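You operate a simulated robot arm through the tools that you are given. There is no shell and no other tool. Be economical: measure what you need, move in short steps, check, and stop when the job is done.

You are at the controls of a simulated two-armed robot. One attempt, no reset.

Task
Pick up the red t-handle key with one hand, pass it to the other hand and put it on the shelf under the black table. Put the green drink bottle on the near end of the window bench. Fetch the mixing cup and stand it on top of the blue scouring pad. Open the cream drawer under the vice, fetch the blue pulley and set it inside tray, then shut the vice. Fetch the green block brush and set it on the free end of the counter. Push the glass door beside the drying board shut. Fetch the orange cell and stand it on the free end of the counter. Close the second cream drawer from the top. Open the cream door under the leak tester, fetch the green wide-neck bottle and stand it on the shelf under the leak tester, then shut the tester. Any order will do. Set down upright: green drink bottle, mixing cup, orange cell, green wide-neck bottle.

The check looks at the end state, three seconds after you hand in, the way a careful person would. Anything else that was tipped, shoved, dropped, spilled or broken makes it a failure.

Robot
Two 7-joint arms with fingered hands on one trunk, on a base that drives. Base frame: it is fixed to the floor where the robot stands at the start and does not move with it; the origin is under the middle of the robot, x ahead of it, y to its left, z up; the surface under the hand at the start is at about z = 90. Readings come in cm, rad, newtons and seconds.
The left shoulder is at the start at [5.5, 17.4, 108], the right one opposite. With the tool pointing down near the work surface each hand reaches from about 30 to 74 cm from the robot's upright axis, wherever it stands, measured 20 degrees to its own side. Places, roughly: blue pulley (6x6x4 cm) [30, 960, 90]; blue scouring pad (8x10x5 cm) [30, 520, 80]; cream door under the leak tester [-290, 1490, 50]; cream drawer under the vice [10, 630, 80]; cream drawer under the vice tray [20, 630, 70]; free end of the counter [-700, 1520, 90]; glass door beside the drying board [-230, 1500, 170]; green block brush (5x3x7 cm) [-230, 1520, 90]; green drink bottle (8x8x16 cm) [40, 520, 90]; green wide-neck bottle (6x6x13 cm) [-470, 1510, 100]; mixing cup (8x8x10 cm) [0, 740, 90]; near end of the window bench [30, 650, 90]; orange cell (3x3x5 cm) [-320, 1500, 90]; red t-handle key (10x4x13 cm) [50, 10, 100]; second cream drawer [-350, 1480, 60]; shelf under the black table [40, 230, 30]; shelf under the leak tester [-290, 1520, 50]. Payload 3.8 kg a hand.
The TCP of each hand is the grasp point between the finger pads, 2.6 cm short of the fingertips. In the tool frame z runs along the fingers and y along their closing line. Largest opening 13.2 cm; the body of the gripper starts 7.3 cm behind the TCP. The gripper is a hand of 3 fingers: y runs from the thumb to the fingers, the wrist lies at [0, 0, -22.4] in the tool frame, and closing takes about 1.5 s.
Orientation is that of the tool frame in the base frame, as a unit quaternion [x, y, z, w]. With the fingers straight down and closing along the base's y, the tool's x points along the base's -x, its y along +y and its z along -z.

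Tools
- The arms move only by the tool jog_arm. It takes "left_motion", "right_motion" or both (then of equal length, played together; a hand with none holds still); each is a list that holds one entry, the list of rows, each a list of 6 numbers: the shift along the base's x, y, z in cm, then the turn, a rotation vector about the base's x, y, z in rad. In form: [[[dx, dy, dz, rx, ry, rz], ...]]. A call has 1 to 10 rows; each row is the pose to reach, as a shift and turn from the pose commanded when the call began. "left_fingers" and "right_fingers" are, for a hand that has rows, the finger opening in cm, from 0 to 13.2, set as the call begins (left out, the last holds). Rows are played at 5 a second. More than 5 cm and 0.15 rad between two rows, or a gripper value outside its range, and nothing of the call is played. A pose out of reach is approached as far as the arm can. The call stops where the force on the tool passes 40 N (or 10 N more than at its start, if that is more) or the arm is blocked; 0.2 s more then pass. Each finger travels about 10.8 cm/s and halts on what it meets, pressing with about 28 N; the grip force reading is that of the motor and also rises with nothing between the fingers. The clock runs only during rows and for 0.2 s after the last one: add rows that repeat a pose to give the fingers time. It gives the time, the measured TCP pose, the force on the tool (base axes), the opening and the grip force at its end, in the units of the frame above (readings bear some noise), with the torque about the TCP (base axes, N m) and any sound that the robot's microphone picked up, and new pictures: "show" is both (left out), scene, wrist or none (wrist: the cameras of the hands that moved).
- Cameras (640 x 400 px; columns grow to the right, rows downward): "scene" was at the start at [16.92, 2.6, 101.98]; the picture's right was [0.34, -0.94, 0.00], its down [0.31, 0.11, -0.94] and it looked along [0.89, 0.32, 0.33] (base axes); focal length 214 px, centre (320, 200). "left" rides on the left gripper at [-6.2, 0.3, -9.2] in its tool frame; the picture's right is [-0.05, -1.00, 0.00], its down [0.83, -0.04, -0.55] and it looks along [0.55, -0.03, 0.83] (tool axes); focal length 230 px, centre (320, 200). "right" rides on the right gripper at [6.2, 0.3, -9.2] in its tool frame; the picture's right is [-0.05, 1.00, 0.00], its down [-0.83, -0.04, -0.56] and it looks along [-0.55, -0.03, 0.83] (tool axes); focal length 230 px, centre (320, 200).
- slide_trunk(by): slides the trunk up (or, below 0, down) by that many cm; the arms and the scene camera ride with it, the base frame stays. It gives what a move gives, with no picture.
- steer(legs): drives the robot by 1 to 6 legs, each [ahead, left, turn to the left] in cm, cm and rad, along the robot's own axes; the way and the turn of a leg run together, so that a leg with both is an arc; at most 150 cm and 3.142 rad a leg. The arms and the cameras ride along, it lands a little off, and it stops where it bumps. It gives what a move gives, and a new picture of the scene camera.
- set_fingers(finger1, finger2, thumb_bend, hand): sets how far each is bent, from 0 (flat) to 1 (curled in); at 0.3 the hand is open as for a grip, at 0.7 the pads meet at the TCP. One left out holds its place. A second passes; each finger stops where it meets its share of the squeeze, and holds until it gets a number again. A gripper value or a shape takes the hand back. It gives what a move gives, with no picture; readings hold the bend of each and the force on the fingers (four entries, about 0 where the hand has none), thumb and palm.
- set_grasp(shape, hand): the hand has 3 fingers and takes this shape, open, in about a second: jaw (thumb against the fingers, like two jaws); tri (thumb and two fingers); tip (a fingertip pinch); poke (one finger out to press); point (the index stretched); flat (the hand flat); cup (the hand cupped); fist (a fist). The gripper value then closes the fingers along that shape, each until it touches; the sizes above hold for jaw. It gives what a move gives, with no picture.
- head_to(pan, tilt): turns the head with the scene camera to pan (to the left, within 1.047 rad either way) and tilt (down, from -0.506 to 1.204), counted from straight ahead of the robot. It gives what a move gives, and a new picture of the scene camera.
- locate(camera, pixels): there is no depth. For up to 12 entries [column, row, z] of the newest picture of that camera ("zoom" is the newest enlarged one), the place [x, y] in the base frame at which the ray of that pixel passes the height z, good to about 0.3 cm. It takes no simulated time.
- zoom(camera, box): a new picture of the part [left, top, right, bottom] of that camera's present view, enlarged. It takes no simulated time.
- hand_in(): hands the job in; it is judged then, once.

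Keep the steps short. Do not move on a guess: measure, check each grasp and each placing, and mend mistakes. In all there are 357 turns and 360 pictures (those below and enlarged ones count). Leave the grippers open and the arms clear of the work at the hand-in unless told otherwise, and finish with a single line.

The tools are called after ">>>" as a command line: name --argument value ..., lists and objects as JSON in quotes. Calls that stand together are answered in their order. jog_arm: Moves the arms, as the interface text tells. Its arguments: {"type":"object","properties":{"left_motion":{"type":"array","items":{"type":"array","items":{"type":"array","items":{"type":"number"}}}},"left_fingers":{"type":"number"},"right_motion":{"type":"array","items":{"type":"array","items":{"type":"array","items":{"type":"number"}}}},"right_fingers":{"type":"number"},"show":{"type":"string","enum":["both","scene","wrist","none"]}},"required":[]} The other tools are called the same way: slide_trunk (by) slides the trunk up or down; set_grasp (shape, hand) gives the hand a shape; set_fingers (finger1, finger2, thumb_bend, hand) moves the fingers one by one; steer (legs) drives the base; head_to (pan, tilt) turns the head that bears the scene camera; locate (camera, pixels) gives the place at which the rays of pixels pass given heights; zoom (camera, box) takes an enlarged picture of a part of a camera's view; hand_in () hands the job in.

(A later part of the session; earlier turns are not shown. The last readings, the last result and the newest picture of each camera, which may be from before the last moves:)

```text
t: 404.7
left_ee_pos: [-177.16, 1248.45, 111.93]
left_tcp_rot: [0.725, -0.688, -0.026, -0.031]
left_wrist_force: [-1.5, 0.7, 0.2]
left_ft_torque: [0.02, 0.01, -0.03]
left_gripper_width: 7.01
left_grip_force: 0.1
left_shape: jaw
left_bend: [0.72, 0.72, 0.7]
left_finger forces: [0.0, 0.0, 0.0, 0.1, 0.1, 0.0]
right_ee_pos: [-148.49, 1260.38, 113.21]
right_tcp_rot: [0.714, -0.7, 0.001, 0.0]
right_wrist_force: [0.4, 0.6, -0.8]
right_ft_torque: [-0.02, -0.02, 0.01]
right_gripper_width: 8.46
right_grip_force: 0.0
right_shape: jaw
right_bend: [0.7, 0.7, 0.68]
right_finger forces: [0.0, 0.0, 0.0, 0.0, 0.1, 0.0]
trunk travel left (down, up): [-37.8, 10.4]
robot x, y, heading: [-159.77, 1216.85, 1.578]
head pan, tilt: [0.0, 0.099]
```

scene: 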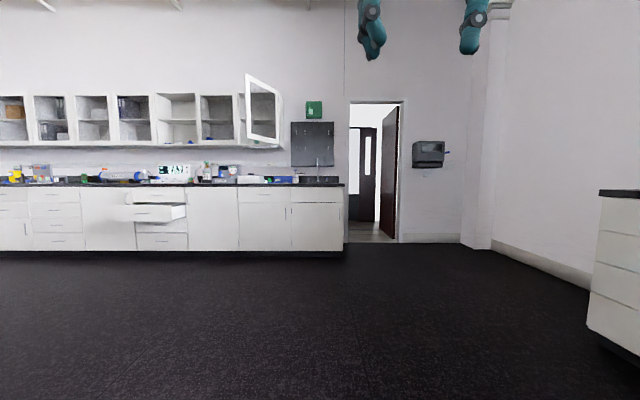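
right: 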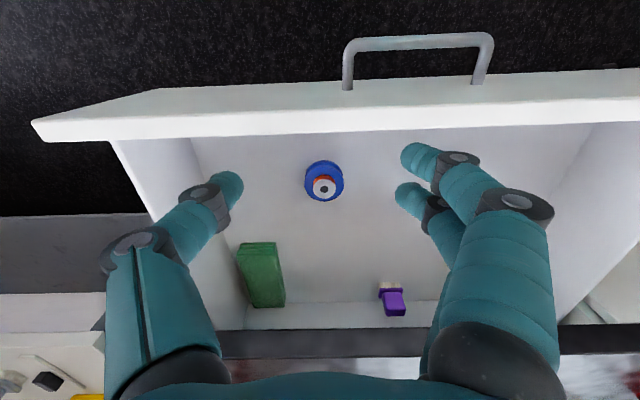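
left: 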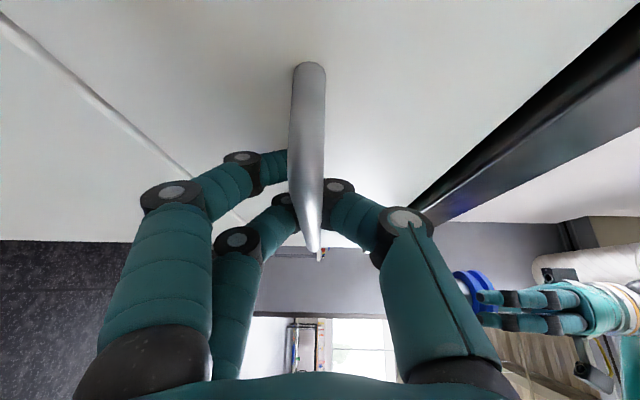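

>>> steer --legs '[[85, 95, 0]]'

>>> zoom --camera "scene" --box '[160, 20, 480, 220]'

```text
t: 413.3
left_ee_pos: [-272.49, 1332.49, 111.94]
left_tcp_rot: [0.726, -0.687, -0.025, -0.032]
left_wrist_force: [0.7, 0.6, -0.9]
left_ft_torque: [-0.02, -0.01, -0.04]
left_gripper_width: 7.0
left_grip_force: 0.1
left_shape: jaw
left_bend: [0.72, 0.72, 0.7]
left_finger forces: [0.1, 0.0, 0.0, 0.0, 0.0, 0.0]
right_ee_pos: [-243.84, 1344.37, 113.16]
right_tcp_rot: [0.715, -0.7, 0.002, 0.001]
right_wrist_force: [-0.4, 0.7, 0.5]
right_ft_torque: [0.02, -0.01, -0.03]
right_gripper_width: 8.49
right_grip_force: 0.0
right_shape: jaw
right_bend: [0.7, 0.7, 0.68]
right_finger forces: [0.0, 0.0, 0.1, 0.0, 0.1, 0.1]
trunk travel left (down, up): [-37.8, 10.4]
robot x, y, heading: [-254.03, 1300.83, 1.579]
head pan, tilt: [0.0, 0.099]
```

scene: 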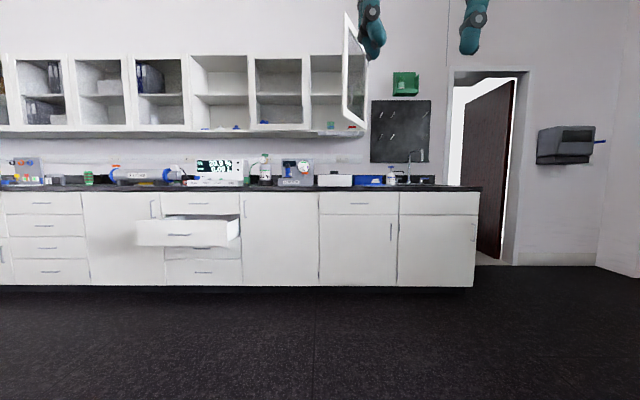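

```text
2.00 times, centred on (320, 120) of scene
```

zoom: 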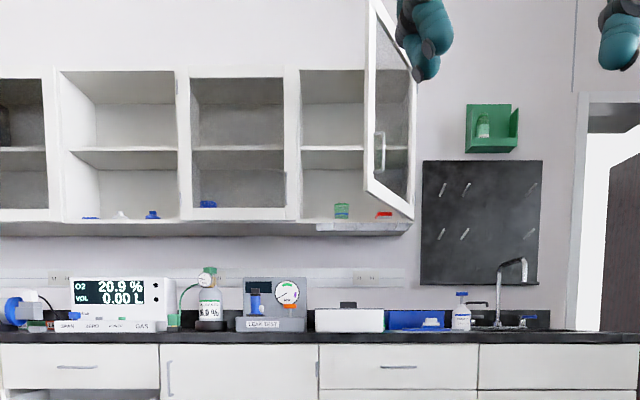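

The glass door stands ajar (hinge on its right, outer face and handle toward me), so pushing it straight at the wall will close it. Raise the right hand and point it forward.

>>> slide_trunk --by 9.5

>>> jog_arm --right_motion '[[[0, 1.5, 2, 0.12, 0, 0], [0, 3, 5, 0.24, 0, 0], [0, 4.5, 8, 0.36, 0, 0], [0, 6, 12, 0.48, 0, 0], [0, 7.5, 16, 0.6, 0, 0], [0, 9, 20, 0.74, 0, 0], [0, 10.5, 24, 0.88, 0, 0], [0, 12, 28, 1.02, 0, 0], [0, 13.5, 32, 1.16, 0, 0], [0, 15, 36, 1.3, 0, 0]]]' --right_fingers 0 --show "none"

```text
t: 414.6
left_ee_pos: [-272.42, 1325.6, 129.33]
left_tcp_rot: [0.716, -0.675, -0.121, -0.131]
left_wrist_force: [-0.4, 0.3, 0.3]
left_ft_torque: [-0.02, -0.02, 0.01]
left_gripper_width: 6.98
left_grip_force: 0.1
left_shape: jaw
left_bend: [0.72, 0.72, 0.7]
left_finger forces: [0.1, 0.0, 0.1, 0.0, 0.0, 0.0]
right_ee_pos: [-243.73, 1344.6, 122.49]
right_tcp_rot: [0.714, -0.7, 0.004, 0.002]
right_wrist_force: [0.3, -1.0, -1.0]
right_ft_torque: [0.0, 0.01, 0.03]
right_gripper_width: 8.5
right_grip_force: 0.0
right_shape: jaw
right_bend: [0.7, 0.7, 0.68]
right_finger forces: [0.1, 0.1, 0.0, 0.0, 0.0, 0.1]
trunk travel left (down, up): [-47.3, 0.9]
robot x, y, heading: [-254.45, 1301.15, 1.578]
head pan, tilt: [0.0, 0.099]
```

```text
t: 416.8
left_ee_pos: [-272.4, 1325.35, 129.37]
left_tcp_rot: [0.716, -0.675, -0.122, -0.132]
left_wrist_force: [0.9, 0.4, 0.6]
left_ft_torque: [0.03, 0.01, 0.01]
left_gripper_width: 6.99
left_grip_force: 0.1
left_shape: jaw
left_bend: [0.72, 0.72, 0.7]
left_finger forces: [0.0, 0.0, 0.0, 0.0, 0.0, 0.0]
right_ee_pos: [-243.79, 1359.51, 158.79]
right_tcp_rot: [0.57, -0.557, -0.423, -0.432]
right_wrist_force: [-0.2, 0.2, 0.5]
right_ft_torque: [0.01, -0.01, -0.03]
right_gripper_width: 0.0
right_grip_force: 27.6
right_shape: jaw
right_bend: [0.65, 0.65, 0.67]
right_finger forces: [0.0, 0.1, 0.0, 0.0, 0.1, 0.1]
trunk travel left (down, up): [-47.3, 0.9]
robot x, y, heading: [-254.59, 1300.65, 1.579]
head pan, tilt: [0.0, 0.099]
```

>>> steer --legs '[[70, 0, 0]]'

>>> head_to --pan -0.3 --tilt -0.35

>>> zoom --camera "right" --box '[0, 0, 640, 400]'

```text
t: 420.6
left_ee_pos: [-272.85, 1395.06, 129.31]
left_tcp_rot: [0.715, -0.675, -0.122, -0.133]
left_wrist_force: [-0.2, 0.7, -0.6]
left_ft_torque: [0.01, -0.01, -0.01]
left_gripper_width: 7.0
left_grip_force: 0.1
left_shape: jaw
left_bend: [0.72, 0.72, 0.7]
left_finger forces: [0.0, 0.0, 0.0, 0.1, 0.1, 0.1]
right_ee_pos: [-244.06, 1428.93, 158.68]
right_tcp_rot: [0.569, -0.558, -0.422, -0.432]
right_wrist_force: [0.8, -0.1, 0.0]
right_ft_torque: [-0.01, 0.03, -0.02]
right_gripper_width: 0.02
right_grip_force: 27.8
right_shape: jaw
right_bend: [0.65, 0.65, 0.67]
right_finger forces: [0.0, 0.0, 0.1, 0.0, 0.0, 0.0]
trunk travel left (down, up): [-47.3, 0.9]
robot x, y, heading: [-255.18, 1370.12, 1.576]
head pan, tilt: [0.0, 0.099]
```

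scene: 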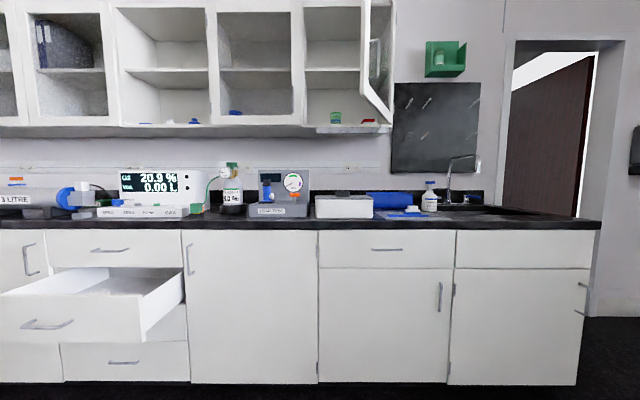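

```text
t: 421.5
left_ee_pos: [-272.82, 1394.97, 129.34]
left_tcp_rot: [0.715, -0.676, -0.122, -0.133]
left_wrist_force: [0.0, 0.4, 0.0]
left_ft_torque: [0.0, 0.0, -0.01]
left_gripper_width: 6.98
left_grip_force: 0.1
left_shape: jaw
left_bend: [0.72, 0.72, 0.7]
left_finger forces: [0.1, 0.0, 0.0, 0.0, 0.0, 0.0]
right_ee_pos: [-244.12, 1429.12, 158.68]
right_tcp_rot: [0.569, -0.559, -0.421, -0.432]
right_wrist_force: [0.3, -0.3, 0.7]
right_ft_torque: [0.0, -0.03, 0.03]
right_gripper_width: 0.02
right_grip_force: 27.8
right_shape: jaw
right_bend: [0.65, 0.65, 0.67]
right_finger forces: [0.0, 0.0, 0.0, 0.0, 0.1, 0.1]
trunk travel left (down, up): [-47.3, 0.9]
robot x, y, heading: [-255.0, 1370.35, 1.578]
head pan, tilt: [-0.3, -0.351]
```

scene: 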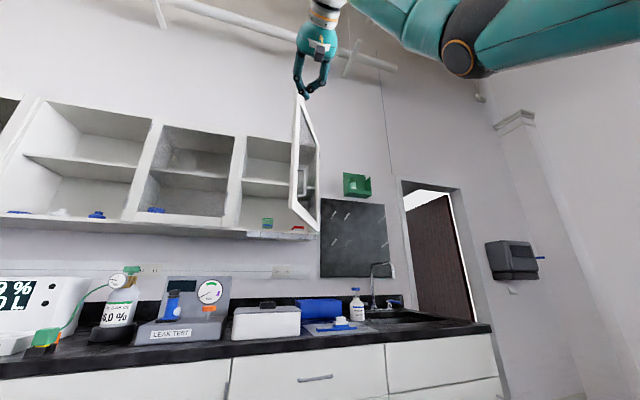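

```text
1.00 times, centred on (320, 200) of right (not enlarged: the box is as wide or as high as the picture)
```

zoom: 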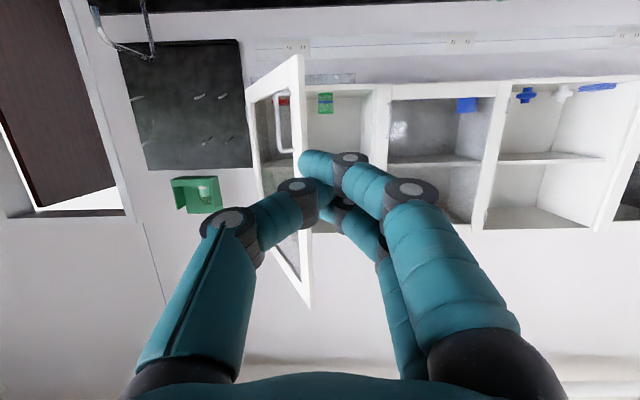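

Estimated free edge ≈ (−236,1478), hinge ≈ (−212,1510). Shift right 11 cm and advance 45 cm.

>>> steer --legs '[[0, -11, 0], [42, 0, 0]]'

>>> zoom --camera "right" --box '[0, 0, 640, 400]'

```text
t: 425.4
left_ee_pos: [-262.11, 1436.98, 129.55]
left_tcp_rot: [0.716, -0.675, -0.122, -0.132]
left_wrist_force: [-0.7, -0.2, -0.3]
left_ft_torque: [-0.01, 0.0, 0.01]
left_gripper_width: 6.99
left_grip_force: 0.1
left_shape: jaw
left_bend: [0.72, 0.72, 0.7]
left_finger forces: [0.1, 0.0, 0.0, 0.0, 0.0, 0.1]
right_ee_pos: [-233.51, 1470.95, 158.92]
right_tcp_rot: [0.569, -0.557, -0.422, -0.432]
right_wrist_force: [0.8, -0.2, -0.8]
right_ft_torque: [0.0, -0.01, -0.03]
right_gripper_width: 0.0
right_grip_force: 28.0
right_shape: jaw
right_bend: [0.65, 0.65, 0.67]
right_finger forces: [0.0, 0.0, 0.0, 0.0, 0.0, 0.0]
trunk travel left (down, up): [-47.3, 0.9]
robot x, y, heading: [-244.75, 1412.21, 1.576]
head pan, tilt: [-0.3, -0.351]
```

scene: 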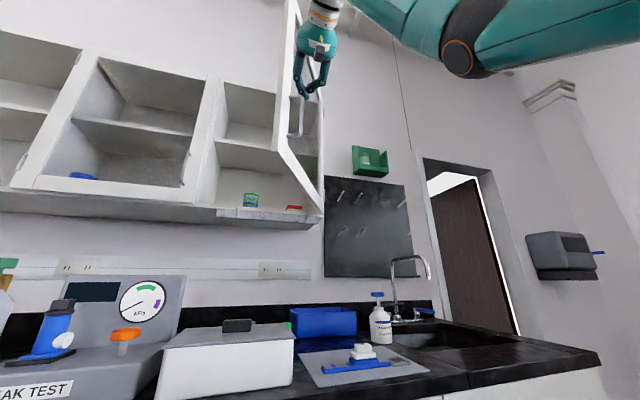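

```text
1.00 times, centred on (320, 200) of right (not enlarged: the box is as wide or as high as the picture)
```

zoom: 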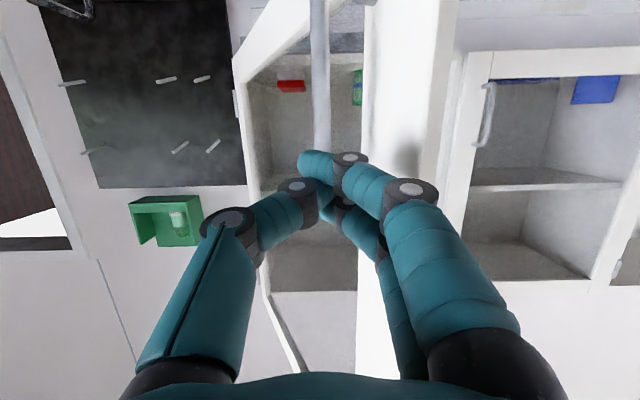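

Hand is in front of the glass just inside the free edge. Push ahead 20 cm.

>>> steer --legs '[[20, 0, 0]]'

>>> zoom --camera "right" --box '[0, 0, 640, 400]'

```text
t: 427.0
left_ee_pos: [-262.26, 1456.74, 129.5]
left_tcp_rot: [0.715, -0.675, -0.123, -0.133]
left_wrist_force: [0.3, 0.3, 1.8]
left_ft_torque: [-0.01, 0.03, -0.02]
left_gripper_width: 7.0
left_grip_force: 0.1
left_shape: jaw
left_bend: [0.72, 0.72, 0.7]
left_finger forces: [0.0, 0.0, 0.0, 0.0, 0.0, 0.0]
right_ee_pos: [-233.78, 1490.75, 158.88]
right_tcp_rot: [0.569, -0.556, -0.424, -0.433]
right_wrist_force: [-0.3, 0.6, 0.2]
right_ft_torque: [0.03, 0.01, -0.02]
right_gripper_width: 0.0
right_grip_force: 27.7
right_shape: jaw
right_bend: [0.69, 0.69, 0.77]
right_finger forces: [0.0, 0.1, 0.1, 0.1, 0.1, 0.0]
trunk travel left (down, up): [-47.3, 0.9]
robot x, y, heading: [-244.17, 1432.22, 1.58]
head pan, tilt: [-0.3, -0.351]
```

scene: 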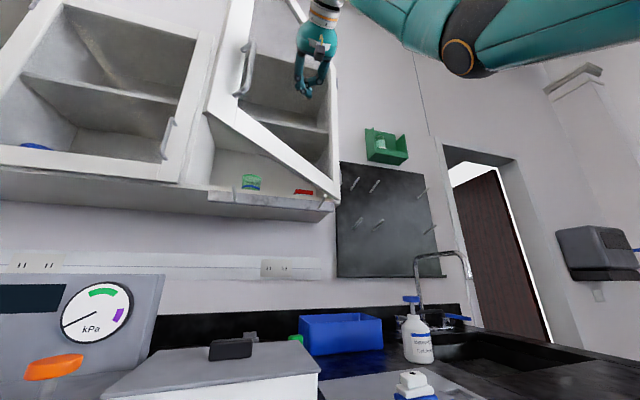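

```text
1.00 times, centred on (320, 200) of right (not enlarged: the box is as wide or as high as the picture)
```

zoom: 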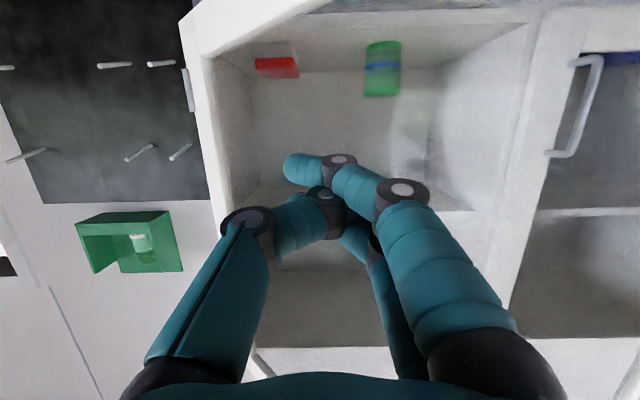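

>>> steer --legs '[[12, 0, 0]]'

>>> head_to --pan 0.0 --tilt -0.45

```text
t: 428.2
left_ee_pos: [-262.22, 1468.65, 129.59]
left_tcp_rot: [0.716, -0.675, -0.122, -0.132]
left_wrist_force: [0.6, 0.2, 0.2]
left_ft_torque: [0.03, 0.04, -0.02]
left_gripper_width: 6.99
left_grip_force: 0.0
left_shape: jaw
left_bend: [0.72, 0.72, 0.7]
left_finger forces: [0.0, 0.0, 0.0, 0.0, 0.1, 0.0]
right_ee_pos: [-233.71, 1502.58, 159.1]
right_tcp_rot: [0.569, -0.557, -0.423, -0.433]
right_wrist_force: [-0.1, -0.1, -0.1]
right_ft_torque: [0.02, 0.01, 0.03]
right_gripper_width: 0.01
right_grip_force: 28.1
right_shape: jaw
right_bend: [0.69, 0.69, 0.77]
right_finger forces: [0.0, 0.0, 0.0, 0.1, 0.1, 0.1]
trunk travel left (down, up): [-47.3, 0.9]
robot x, y, heading: [-244.82, 1443.94, 1.579]
head pan, tilt: [-0.3, -0.351]
```

scene: 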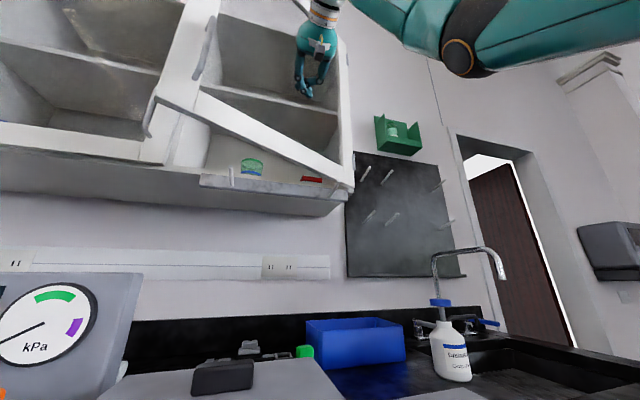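

```text
t: 429.0
left_ee_pos: [-262.43, 1468.86, 129.44]
left_tcp_rot: [0.715, -0.675, -0.123, -0.133]
left_wrist_force: [0.5, -1.1, 0.1]
left_ft_torque: [0.0, 0.0, 0.03]
left_gripper_width: 6.97
left_grip_force: 0.0
left_shape: jaw
left_bend: [0.72, 0.72, 0.7]
left_finger forces: [0.0, 0.0, 0.0, 0.0, 0.0, 0.1]
right_ee_pos: [-233.88, 1502.82, 158.68]
right_tcp_rot: [0.57, -0.557, -0.422, -0.431]
right_wrist_force: [-0.3, 0.6, 0.2]
right_ft_torque: [-0.01, -0.03, -0.03]
right_gripper_width: 0.0
right_grip_force: 28.0
right_shape: jaw
right_bend: [0.69, 0.69, 0.77]
right_finger forces: [0.0, 0.1, 0.0, 0.0, 0.1, 0.0]
trunk travel left (down, up): [-47.3, 0.9]
robot x, y, heading: [-244.47, 1443.67, 1.582]
head pan, tilt: [0.0, -0.45]
```

scene: 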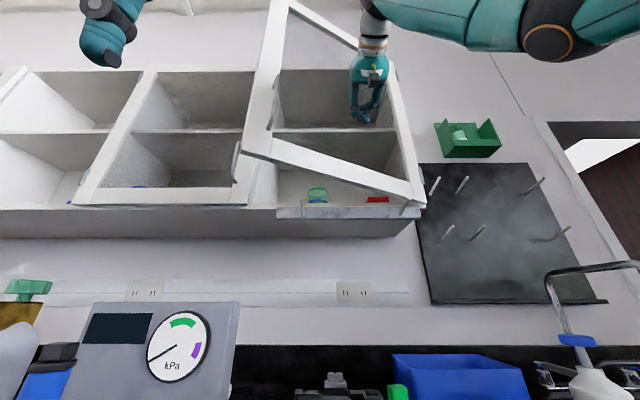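

Door is partly closed; the hand is in front of its glass. Extend the arm forward and to the left to finish the push.

>>> jog_arm --right_motion '[[[-1, 2, 0, 0, 0, 0], [-2, 4, 0, 0, 0, 0], [-3, 6, 0, 0, 0, 0], [-4, 8, 0, 0, 0, 0]]]' --show "both"

```text
t: 430.0
left_ee_pos: [-262.3, 1468.88, 129.48]
left_tcp_rot: [0.716, -0.675, -0.122, -0.133]
left_wrist_force: [0.8, 0.2, 0.2]
left_ft_torque: [0.03, -0.02, -0.02]
left_gripper_width: 6.99
left_grip_force: 0.1
left_shape: jaw
left_bend: [0.72, 0.72, 0.7]
left_finger forces: [0.1, 0.0, 0.1, 0.0, 0.0, 0.0]
right_ee_pos: [-237.55, 1510.41, 158.07]
right_tcp_rot: [0.569, -0.555, -0.424, -0.433]
right_wrist_force: [0.0, -0.4, -0.2]
right_ft_torque: [0.0, -0.03, -0.01]
right_gripper_width: 0.0
right_grip_force: 27.9
right_shape: jaw
right_bend: [0.69, 0.69, 0.76]
right_finger forces: [0.0, 0.0, 0.0, 0.0, 0.1, 0.1]
right hand out of reach, approached as far as the arm can: row 4
trunk travel left (down, up): [-47.3, 0.9]
robot x, y, heading: [-244.79, 1444.36, 1.579]
head pan, tilt: [0.0, -0.45]
```

scene: 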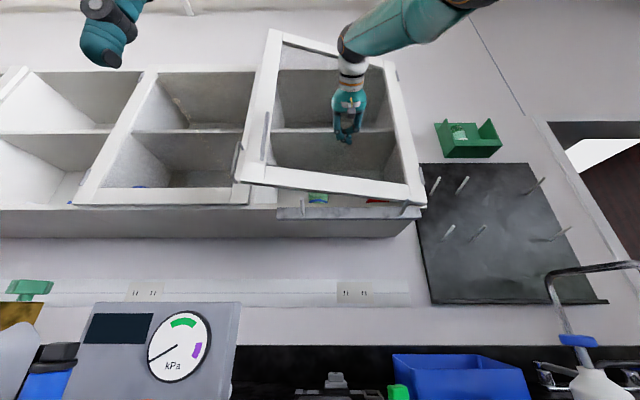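
right: 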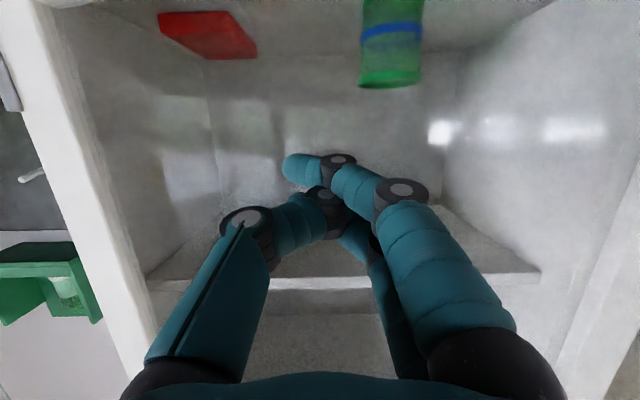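

Almost shut. Lower slightly for reach and push on.

>>> jog_arm --right_motion '[[[-1, 0, -3, 0, 0, 0], [-2, 1, -5, 0, 0, 0], [-3, 3, -6, 0, 0, 0], [-4, 5, -6, 0, 0, 0]]]' --show "scene"

```text
t: 431.0
left_ee_pos: [-262.42, 1468.89, 129.36]
left_tcp_rot: [0.716, -0.675, -0.122, -0.132]
left_wrist_force: [0.5, -0.6, 0.8]
left_ft_torque: [0.03, 0.02, 0.02]
left_gripper_width: 7.01
left_grip_force: 0.0
left_shape: jaw
left_bend: [0.72, 0.72, 0.7]
left_finger forces: [0.0, 0.0, 0.0, 0.0, 0.1, 0.0]
right_ee_pos: [-241.1, 1514.95, 151.25]
right_tcp_rot: [0.57, -0.557, -0.422, -0.432]
right_wrist_force: [0.4, -0.3, 0.0]
right_ft_torque: [0.03, 0.01, -0.01]
right_gripper_width: 0.03
right_grip_force: 27.6
right_shape: jaw
right_bend: [0.69, 0.69, 0.76]
right_finger forces: [0.0, 0.1, 0.1, 0.0, 0.0, 0.0]
right hand out of reach, approached as far as the arm can: row 4
trunk travel left (down, up): [-47.3, 0.9]
robot x, y, heading: [-244.25, 1444.1, 1.574]
head pan, tilt: [0.0, -0.45]
```

scene: 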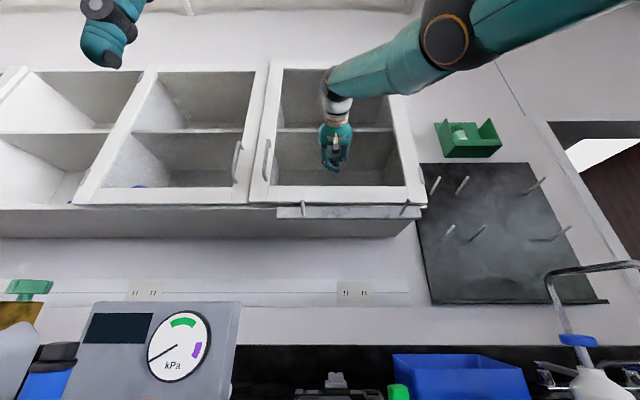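

Looks flush. Give a last gentle nudge with the base (+3 cm) to confirm contact.

>>> steer --legs '[[3.5, 0, 0]]'

>>> zoom --camera "scene" --box '[60, 40, 460, 240]'

```text
t: 432.0
left_ee_pos: [-262.31, 1472.26, 129.4]
left_tcp_rot: [0.716, -0.675, -0.123, -0.132]
left_wrist_force: [1.0, -0.8, 0.1]
left_ft_torque: [0.02, 0.0, -0.01]
left_gripper_width: 7.0
left_grip_force: 0.1
left_shape: jaw
left_bend: [0.72, 0.72, 0.7]
left_finger forces: [0.1, 0.1, 0.0, 0.0, 0.1, 0.0]
right_ee_pos: [-241.69, 1517.59, 151.85]
right_tcp_rot: [0.572, -0.554, -0.426, -0.43]
right_wrist_force: [0.8, -6.8, -1.2]
right_ft_torque: [0.05, 0.04, -0.11]
right_gripper_width: 0.01
right_grip_force: 28.0
right_shape: jaw
right_bend: [0.68, 0.72, 0.76]
right_finger forces: [0.0, 13.9, 0.0, 0.0, 0.1, 0.1]
trunk travel left (down, up): [-47.3, 0.9]
robot x, y, heading: [-244.1, 1447.93, 1.579]
head pan, tilt: [0.0, -0.45]
stopped in leg 1: the force on the tool passed its limit at 57 N (the readings are from after the stop); the commanded pose is now the measured one
```

scene: 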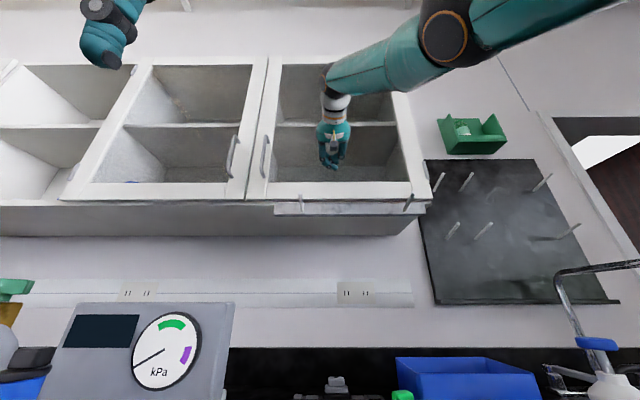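

```text
1.60 times, centred on (260, 140) of scene
```

zoom: 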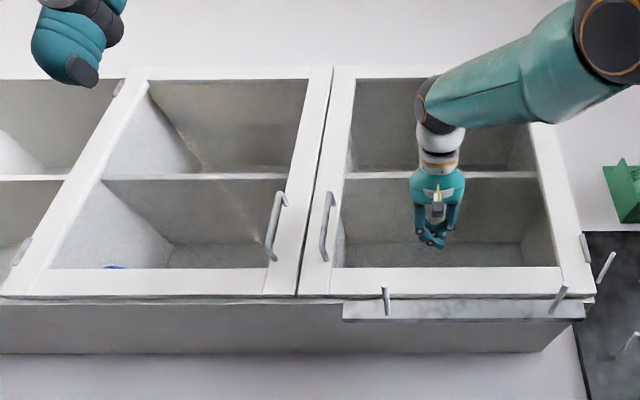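

Door is shut flush. Back away 22 cm and look down at the counter.

>>> steer --legs '[[-22, 0, 0]]'

>>> head_to --pan 0.0 --tilt 0.35

```text
t: 433.7
left_ee_pos: [-262.18, 1449.97, 129.32]
left_tcp_rot: [0.716, -0.674, -0.122, -0.132]
left_wrist_force: [-0.7, 0.3, 0.7]
left_ft_torque: [-0.01, -0.02, 0.0]
left_gripper_width: 7.0
left_grip_force: 0.1
left_shape: jaw
left_bend: [0.72, 0.72, 0.7]
left_finger forces: [0.0, 0.0, 0.1, 0.0, 0.0, 0.0]
right_ee_pos: [-241.6, 1495.65, 151.41]
right_tcp_rot: [0.573, -0.554, -0.425, -0.429]
right_wrist_force: [-0.4, 0.5, -0.6]
right_ft_torque: [0.03, 0.02, -0.02]
right_gripper_width: 0.0
right_grip_force: 28.0
right_shape: jaw
right_bend: [0.68, 0.7, 0.76]
right_finger forces: [0.0, 0.0, 0.1, 0.0, 0.0, 0.0]
trunk travel left (down, up): [-47.3, 0.9]
robot x, y, heading: [-244.17, 1425.71, 1.582]
head pan, tilt: [0.0, -0.45]
```

scene: 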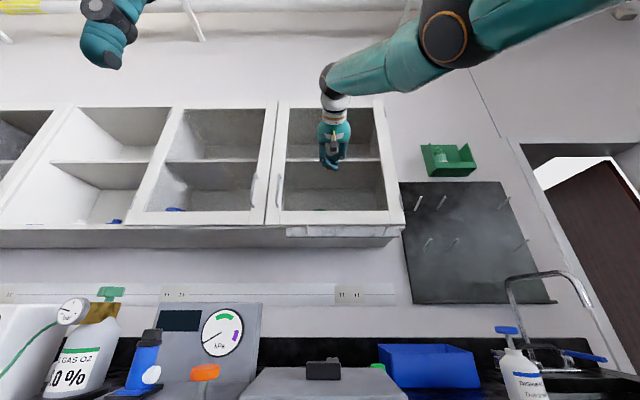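

```text
t: 434.8
left_ee_pos: [-262.25, 1449.89, 129.41]
left_tcp_rot: [0.716, -0.674, -0.122, -0.131]
left_wrist_force: [-0.3, -0.2, -0.8]
left_ft_torque: [0.03, 0.02, 0.0]
left_gripper_width: 6.99
left_grip_force: 0.1
left_shape: jaw
left_bend: [0.72, 0.72, 0.7]
left_finger forces: [0.1, 0.0, 0.0, 0.1, 0.0, 0.0]
right_ee_pos: [-241.53, 1495.4, 151.66]
right_tcp_rot: [0.573, -0.554, -0.425, -0.429]
right_wrist_force: [-0.1, -0.4, -0.7]
right_ft_torque: [-0.05, -0.02, -0.02]
right_gripper_width: 0.01
right_grip_force: 27.9
right_shape: jaw
right_bend: [0.68, 0.7, 0.76]
right_finger forces: [0.0, 0.0, 0.1, 0.0, 0.0, 0.1]
trunk travel left (down, up): [-47.3, 0.9]
robot x, y, heading: [-243.9, 1425.27, 1.581]
head pan, tilt: [0.0, 0.351]
```

scene: 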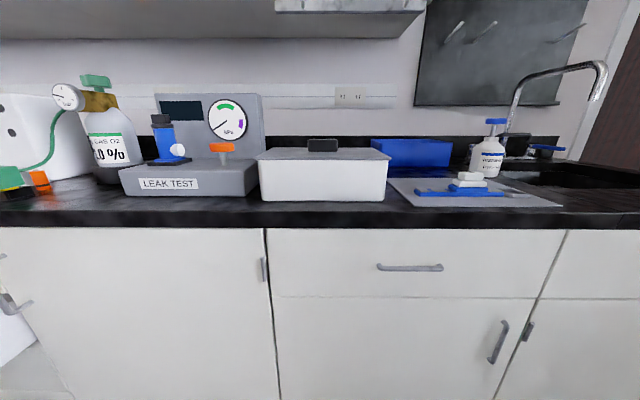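

>>> zoom --camera "scene" --box '[340, 100, 500, 220]'

>>> zoom --camera "scene" --box '[0, 60, 280, 230]'

```text
3.33 times, centred on (420, 160) of scene
```

zoom: 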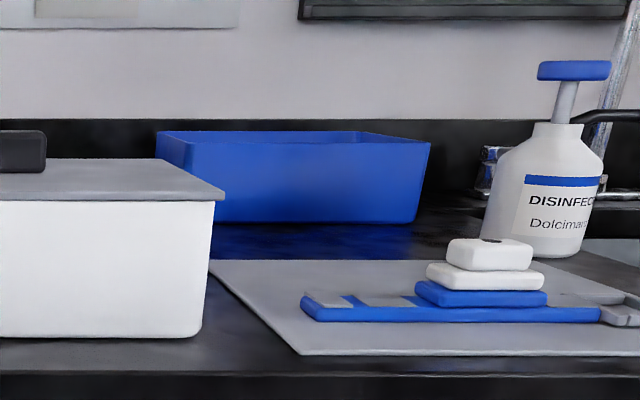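

```text
2.29 times, centred on (140, 145) of scene
```

zoom: 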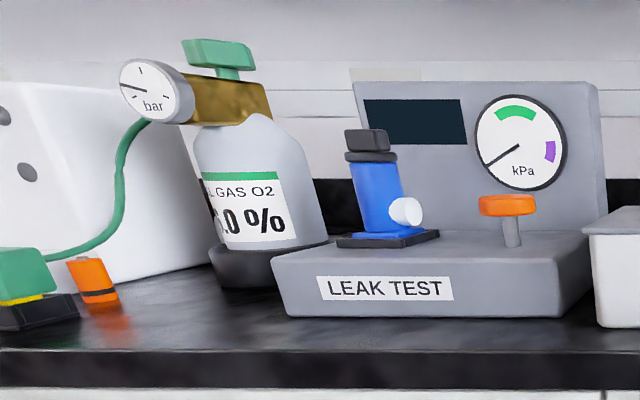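

The orange cell stands at (38,182). The brush must be behind the white box; look from above with the right hand camera: turn the right hand down.

>>> jog_arm --right_motion '[[[1, -1, -1, -0.13, 0, 0], [2, -2, -2, -0.26, 0, 0], [3, -3, -3, -0.39, 0, 0], [4, -4, -5, -0.52, 0, 0], [5, -5, -7, -0.65, 0, 0], [6, -6, -10, -0.78, 0, 0], [7, -7, -13, -0.91, 0, 0], [8, -8, -16, -1.04, 0, 0], [9, -9, -20, -1.17, 0, 0], [9, -10, -24, -1.3, 0, 0]]]' --right_fingers 8 --show "wrist"

```text
t: 437.0
left_ee_pos: [-261.8, 1450.12, 129.48]
left_tcp_rot: [0.716, -0.675, -0.122, -0.13]
left_wrist_force: [0.6, -0.6, 0.0]
left_ft_torque: [-0.02, 0.04, 0.02]
left_gripper_width: 6.98
left_grip_force: 0.1
left_shape: jaw
left_bend: [0.72, 0.72, 0.7]
left_finger forces: [0.0, 0.0, 0.2, 0.0, 0.0, 0.0]
right_ee_pos: [-231.72, 1482.3, 126.61]
right_tcp_rot: [0.715, -0.699, -0.007, 0.004]
right_wrist_force: [-0.8, -0.5, -0.9]
right_ft_torque: [-0.02, 0.03, -0.01]
right_gripper_width: 8.01
right_grip_force: 0.0
right_shape: jaw
right_bend: [0.71, 0.71, 0.71]
right_finger forces: [0.0, 0.0, 0.1, 0.0, 0.0, 0.0]
right hand out of reach, approached as far as the arm can: row 1, 2, 3, 4, 5, 6, 7, 8, 9, 10
trunk travel left (down, up): [-47.3, 0.9]
robot x, y, heading: [-244.79, 1425.5, 1.586]
head pan, tilt: [0.0, 0.351]
```

right: 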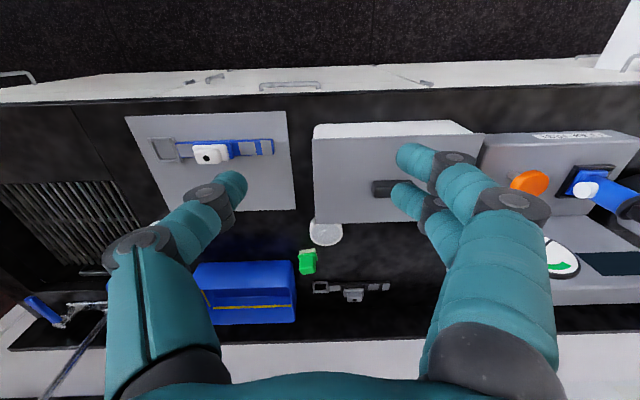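

Green brush at (308,261). Measure.

>>> locate --camera "right" --pixels '[[308, 258, 97], [308, 258, 93], [308, 270, 91], [299, 250, 97], [318, 268, 95], [296, 270, 96], [326, 233, 91], [350, 290, 91]]'

>>> zoom --camera "right" --box '[240, 190, 400, 330]'

```text
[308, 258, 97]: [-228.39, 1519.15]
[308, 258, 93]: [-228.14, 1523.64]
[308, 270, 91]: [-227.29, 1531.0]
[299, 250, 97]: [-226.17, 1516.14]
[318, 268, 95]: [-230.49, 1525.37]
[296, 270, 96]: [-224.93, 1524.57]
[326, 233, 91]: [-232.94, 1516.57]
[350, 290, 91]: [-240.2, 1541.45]
```

```text
2.86 times, centred on (320, 260) of right
```

zoom: 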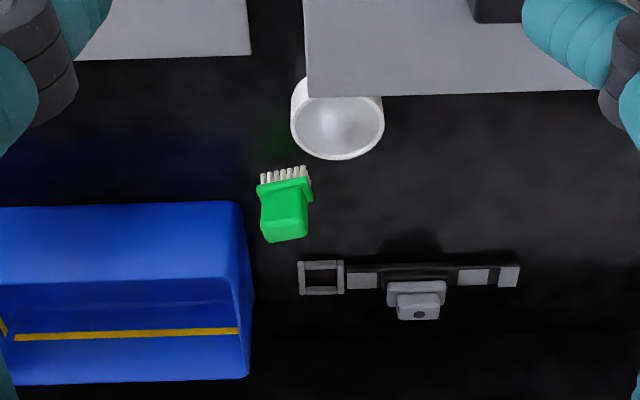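

Brush centre ≈ (−228,1524), 5 cm along x, 3 along y; blue bin close on its right side. It is deep, so move the base up to the counter first.

>>> steer --legs '[[21, 0, -0.01]]'

>>> zoom --camera "right" --box '[160, 100, 480, 400]'

```text
t: 438.7
left_ee_pos: [-261.98, 1471.23, 129.52]
left_tcp_rot: [0.711, -0.679, -0.122, -0.133]
left_wrist_force: [-0.3, -0.2, -0.2]
left_ft_torque: [0.04, 0.01, 0.02]
left_gripper_width: 6.97
left_grip_force: 0.1
left_shape: jaw
left_bend: [0.72, 0.72, 0.7]
left_finger forces: [0.0, 0.1, 0.1, 0.0, 0.1, 0.1]
right_ee_pos: [-231.77, 1502.99, 126.92]
right_tcp_rot: [0.712, -0.702, -0.007, 0.002]
right_wrist_force: [-0.9, 0.0, 0.1]
right_ft_torque: [0.0, 0.0, 0.04]
right_gripper_width: 8.01
right_grip_force: 0.0
right_shape: jaw
right_bend: [0.71, 0.71, 0.71]
right_finger forces: [0.1, 0.0, 0.1, 0.0, 0.0, 0.0]
trunk travel left (down, up): [-47.3, 0.9]
robot x, y, heading: [-244.13, 1446.46, 1.569]
head pan, tilt: [0.0, 0.351]
```

scene: 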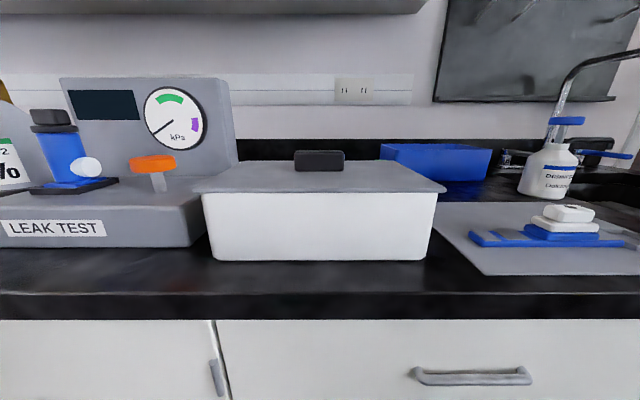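

```text
1.33 times, centred on (320, 250) of right
```

zoom: 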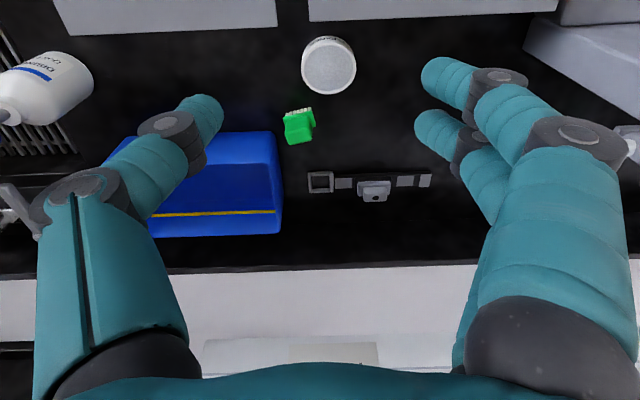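

>>> locate --camera "zoom" --pixels '[[299, 130, 97], [299, 112, 92], [285, 130, 96], [316, 125, 96], [276, 135, 101], [281, 160, 91], [284, 230, 91], [302, 143, 97], [298, 110, 91], [329, 65, 92], [276, 135, 98]]'

>>> zoom --camera "right" --box '[260, 150, 360, 240]'

```text
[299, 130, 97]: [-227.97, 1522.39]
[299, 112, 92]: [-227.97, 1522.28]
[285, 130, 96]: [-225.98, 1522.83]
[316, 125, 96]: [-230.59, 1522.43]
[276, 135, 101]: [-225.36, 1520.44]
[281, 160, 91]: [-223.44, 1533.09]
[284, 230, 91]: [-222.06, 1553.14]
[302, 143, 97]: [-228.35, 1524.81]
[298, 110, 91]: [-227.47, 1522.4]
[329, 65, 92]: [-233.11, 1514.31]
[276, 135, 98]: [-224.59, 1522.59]
```

```text
4.44 times, centred on (310, 195) of right
```

zoom: 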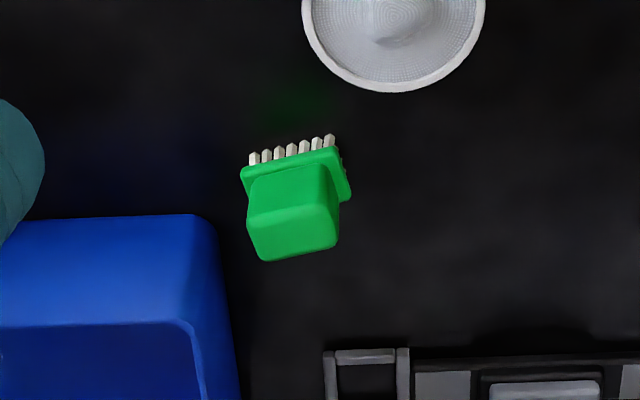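

Brush is upright, handle block ≈4.3 cm wide in x, centre ≈ (−228.2,1523.5), top ≈ 98. I'll come in tilted forward 35°, closing along x. First lower to z≈108 with the tilt.

>>> jog_arm --right_motion '[[[0.5, 0, -3, 0.1, 0, 0], [1, 0, -6, 0.2, 0, 0], [1.5, 0, -9, 0.3, 0, 0], [2, 0, -12, 0.4, 0, 0], [2.5, 0, -15, 0.5, 0, 0], [3.3, 0, -18, 0.6, 0, 0.05], [3.3, 0, -18, 0.6, 0, 0.1]]]' --right_fingers 6.6 --show "wrist"

```text
t: 440.3
left_ee_pos: [-262.05, 1471.24, 129.36]
left_tcp_rot: [0.711, -0.679, -0.122, -0.133]
left_wrist_force: [-0.4, 0.6, 0.0]
left_ft_torque: [0.0, -0.01, -0.02]
left_gripper_width: 7.0
left_grip_force: 0.0
left_shape: jaw
left_bend: [0.72, 0.72, 0.7]
left_finger forces: [0.0, 0.1, 0.1, 0.1, 0.0, 0.0]
right_ee_pos: [-228.33, 1503.03, 108.89]
right_tcp_rot: [0.714, -0.633, -0.214, -0.209]
right_wrist_force: [-0.2, 0.8, -1.0]
right_ft_torque: [0.01, 0.02, 0.03]
right_gripper_width: 6.67
right_grip_force: 0.0
right_shape: jaw
right_bend: [0.73, 0.73, 0.7]
right_finger forces: [0.1, 0.0, 0.0, 0.1, 0.0, 0.1]
trunk travel left (down, up): [-47.3, 0.9]
robot x, y, heading: [-244.28, 1446.22, 1.565]
head pan, tilt: [0.0, 0.351]
```

right: 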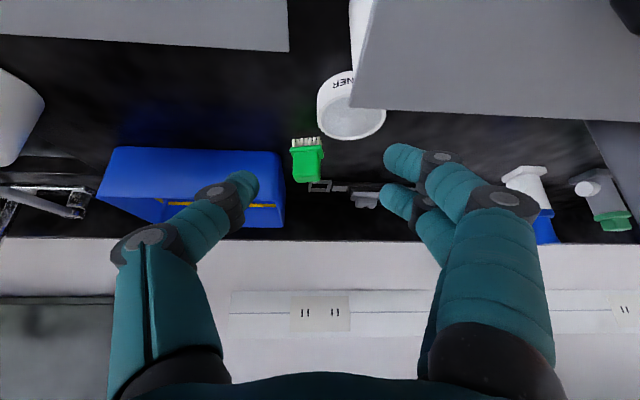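

>>> jog_arm --right_motion '[[[0, 4.5, -1.5, 0, 0, 0], [0, 9, -3, 0, 0, 0], [-0.2, 13, -4.5, 0, 0, 0], [-0.2, 15.5, -5, 0, 0, 0]]]' --show "wrist"

>>> zoom --camera "right" --box '[200, 100, 440, 260]'

```text
t: 441.3
left_ee_pos: [-262.01, 1471.32, 129.46]
left_tcp_rot: [0.712, -0.679, -0.121, -0.133]
left_wrist_force: [-0.7, 0.3, -0.4]
left_ft_torque: [0.0, 0.03, 0.0]
left_gripper_width: 7.0
left_grip_force: 0.1
left_shape: jaw
left_bend: [0.72, 0.72, 0.7]
left_finger forces: [0.0, 0.1, 0.0, 0.0, 0.1, 0.1]
right_ee_pos: [-228.54, 1518.79, 103.84]
right_tcp_rot: [0.715, -0.632, -0.214, -0.209]
right_wrist_force: [-0.3, 0.1, 0.8]
right_ft_torque: [0.0, -0.03, 0.03]
right_gripper_width: 6.66
right_grip_force: 0.0
right_shape: jaw
right_bend: [0.73, 0.73, 0.7]
right_finger forces: [0.0, 0.0, 0.0, 0.0, 0.1, 0.0]
trunk travel left (down, up): [-47.3, 0.9]
robot x, y, heading: [-243.86, 1446.48, 1.57]
head pan, tilt: [0.0, 0.351]
```

right: 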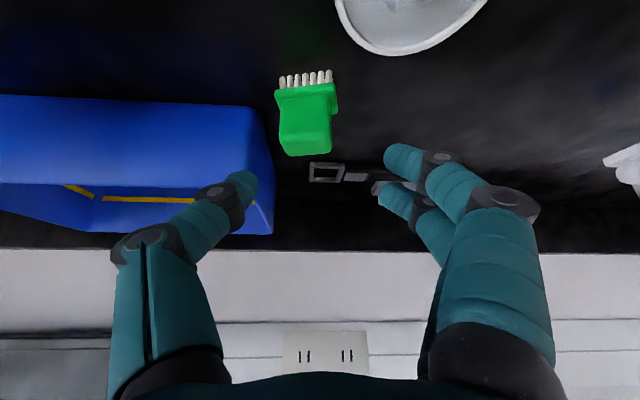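

```text
2.50 times, centred on (320, 180) of right
```

zoom: 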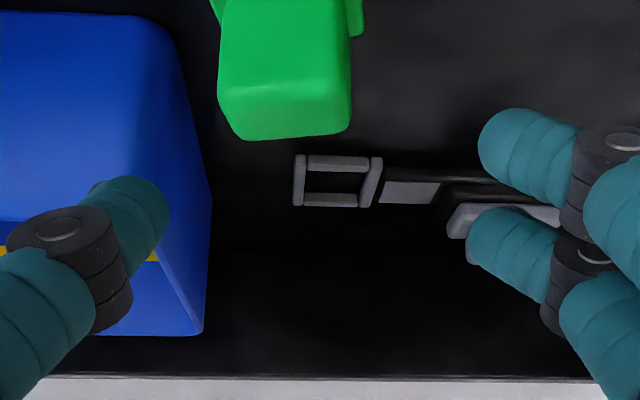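

Bin leaves only ~1.2 cm on that side, so better close along y (brush is 3 cm thick there). Back the hand off a little, move the base up 4 cm, then turn the hand about −1.5.

>>> jog_arm --right_motion '[[[0, -2, 3, -0.05, 0, 0], [0, -4, 6, -0.1, 0, 0], [0, -6, 8, -0.2, 0, 0], [0, -8, 9, -0.3, 0, 0], [0, -10, 9, -0.4, 0, 0]]]' --show "none"

>>> steer --legs '[[4, 0, 0]]'

>>> jog_arm --right_motion '[[[0, 0, 0, 0, 0, -0.148], [0, 0, 0, 0, 0, -0.296], [0, 0, 0, 0, 0, -0.444], [0, 0, 0, 0, 0, -0.592], [0, 0, 0, 0, 0, -0.74], [0, 0, 0, 0, 0, -0.888], [0, 0, 0, 0, 0, -1.036], [0, 0, 0, 0, 0, -1.184], [0, 0, 0, 0, 0, -1.332], [0, 0, 0, 0, 0, -1.48]]]' --show "wrist"

```text
t: 442.5
left_ee_pos: [-262.08, 1471.14, 129.4]
left_tcp_rot: [0.712, -0.679, -0.122, -0.133]
left_wrist_force: [-0.2, -0.1, 0.6]
left_ft_torque: [0.01, -0.03, -0.01]
left_gripper_width: 6.97
left_grip_force: 0.1
left_shape: jaw
left_bend: [0.72, 0.72, 0.7]
left_finger forces: [0.0, 0.0, 0.2, 0.0, 0.0, 0.0]
right_ee_pos: [-228.51, 1508.58, 112.99]
right_tcp_rot: [0.741, -0.663, -0.083, -0.062]
right_wrist_force: [-0.2, -0.2, 0.4]
right_ft_torque: [0.02, 0.01, 0.02]
right_gripper_width: 6.68
right_grip_force: 0.0
right_shape: jaw
right_bend: [0.73, 0.73, 0.7]
right_finger forces: [0.0, 0.0, 0.0, 0.1, 0.0, 0.0]
trunk travel left (down, up): [-47.3, 0.9]
robot x, y, heading: [-244.29, 1446.64, 1.572]
head pan, tilt: [0.0, 0.351]
```

```text
t: 443.4
left_ee_pos: [-261.95, 1475.02, 129.57]
left_tcp_rot: [0.712, -0.678, -0.122, -0.132]
left_wrist_force: [-0.2, 0.6, -0.1]
left_ft_torque: [-0.01, 0.0, 0.0]
left_gripper_width: 6.99
left_grip_force: 0.1
left_shape: jaw
left_bend: [0.72, 0.72, 0.7]
left_finger forces: [0.0, 0.0, 0.0, 0.0, 0.0, 0.1]
right_ee_pos: [-228.6, 1512.4, 113.18]
right_tcp_rot: [0.741, -0.663, -0.085, -0.064]
right_wrist_force: [0.7, 0.0, -0.5]
right_ft_torque: [-0.02, 0.0, 0.0]
right_gripper_width: 6.65
right_grip_force: 0.1
right_shape: jaw
right_bend: [0.73, 0.73, 0.7]
right_finger forces: [0.0, 0.0, 0.0, 0.1, 0.1, 0.0]
trunk travel left (down, up): [-47.3, 0.9]
robot x, y, heading: [-244.53, 1450.16, 1.565]
head pan, tilt: [0.0, 0.351]
```

scene: 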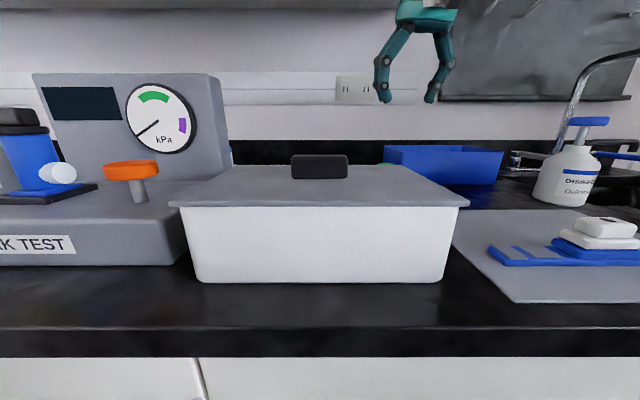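

```text
t: 445.6
left_ee_pos: [-262.02, 1475.19, 129.47]
left_tcp_rot: [0.713, -0.678, -0.122, -0.133]
left_wrist_force: [-0.7, -0.5, -0.1]
left_ft_torque: [0.02, 0.0, -0.01]
left_gripper_width: 7.01
left_grip_force: 0.1
left_shape: jaw
left_bend: [0.72, 0.72, 0.7]
left_finger forces: [0.0, 0.0, 0.0, 0.1, 0.0, 0.0]
right_ee_pos: [-228.72, 1512.57, 112.96]
right_tcp_rot: [-0.098, 0.99, 0.02, 0.103]
right_wrist_force: [-0.5, 0.4, 0.1]
right_ft_torque: [0.03, 0.0, 0.01]
right_gripper_width: 6.64
right_grip_force: 0.1
right_shape: jaw
right_bend: [0.73, 0.73, 0.7]
right_finger forces: [0.1, 0.0, 0.0, 0.1, 0.0, 0.0]
trunk travel left (down, up): [-47.3, 0.9]
robot x, y, heading: [-244.58, 1450.78, 1.564]
head pan, tilt: [0.0, 0.351]
```

right: 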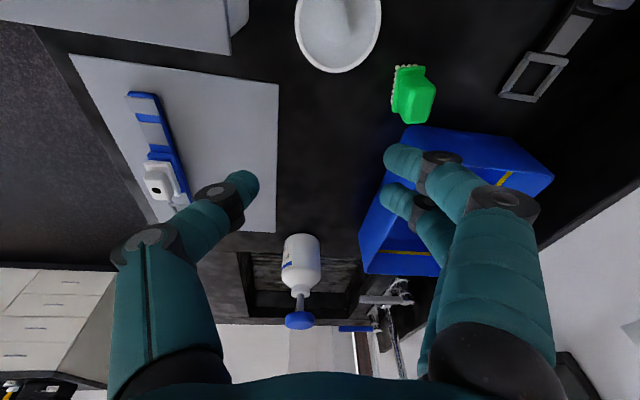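

Now correct the tilt so it leans toward +y (rx +0.25, ry +0.2).

>>> jog_arm --right_motion '[[[0, 1, -1, 0.08, 0.07, 0], [0, 2, -2, 0.16, 0.14, 0], [0, 3, -3, 0.25, 0.2, 0]]]' --show "wrist"

```text
t: 446.4
left_ee_pos: [-262.02, 1475.06, 129.33]
left_tcp_rot: [0.713, -0.678, -0.122, -0.132]
left_wrist_force: [-0.3, -0.1, -0.1]
left_ft_torque: [0.01, 0.04, -0.03]
left_gripper_width: 6.98
left_grip_force: 0.0
left_shape: jaw
left_bend: [0.72, 0.72, 0.7]
left_finger forces: [0.1, 0.0, 0.0, 0.0, 0.1, 0.0]
right_ee_pos: [-228.63, 1515.72, 109.93]
right_tcp_rot: [-0.084, 0.984, 0.154, 0.015]
right_wrist_force: [0.0, 0.0, -0.3]
right_ft_torque: [-0.03, 0.01, 0.0]
right_gripper_width: 6.68
right_grip_force: 0.0
right_shape: jaw
right_bend: [0.73, 0.73, 0.7]
right_finger forces: [0.1, 0.1, 0.1, 0.1, 0.1, 0.0]
trunk travel left (down, up): [-47.3, 0.9]
robot x, y, heading: [-244.11, 1450.2, 1.569]
head pan, tilt: [0.0, 0.351]
```

right: 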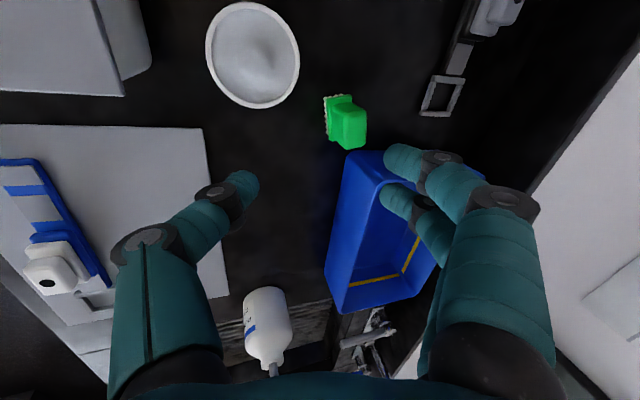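

>>> locate --camera "right" --pixels '[[350, 122, 97.5], [338, 118, 94], [332, 122, 92], [365, 110, 97], [348, 100, 96], [347, 145, 97], [350, 155, 100], [250, 55, 93], [297, 60, 94]]'

>>> zoom --camera "right" --box '[290, 60, 430, 190]'

```text
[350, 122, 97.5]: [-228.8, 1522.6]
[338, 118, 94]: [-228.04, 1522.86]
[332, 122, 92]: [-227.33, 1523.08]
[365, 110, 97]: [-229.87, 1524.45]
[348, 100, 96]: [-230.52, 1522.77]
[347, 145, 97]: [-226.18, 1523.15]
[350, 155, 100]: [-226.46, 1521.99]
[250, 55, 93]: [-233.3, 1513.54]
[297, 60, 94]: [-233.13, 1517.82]
```

```text
3.08 times, centred on (360, 125) of right
```

zoom: 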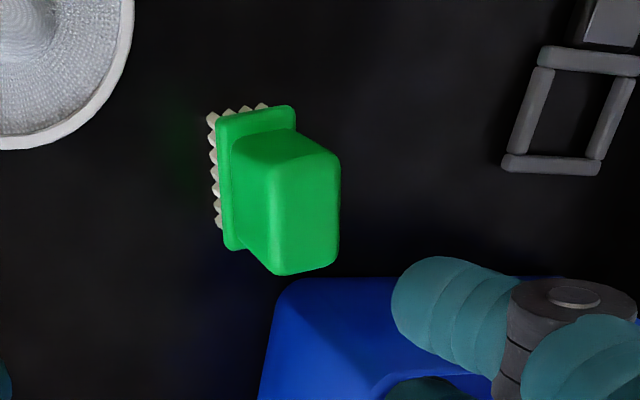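

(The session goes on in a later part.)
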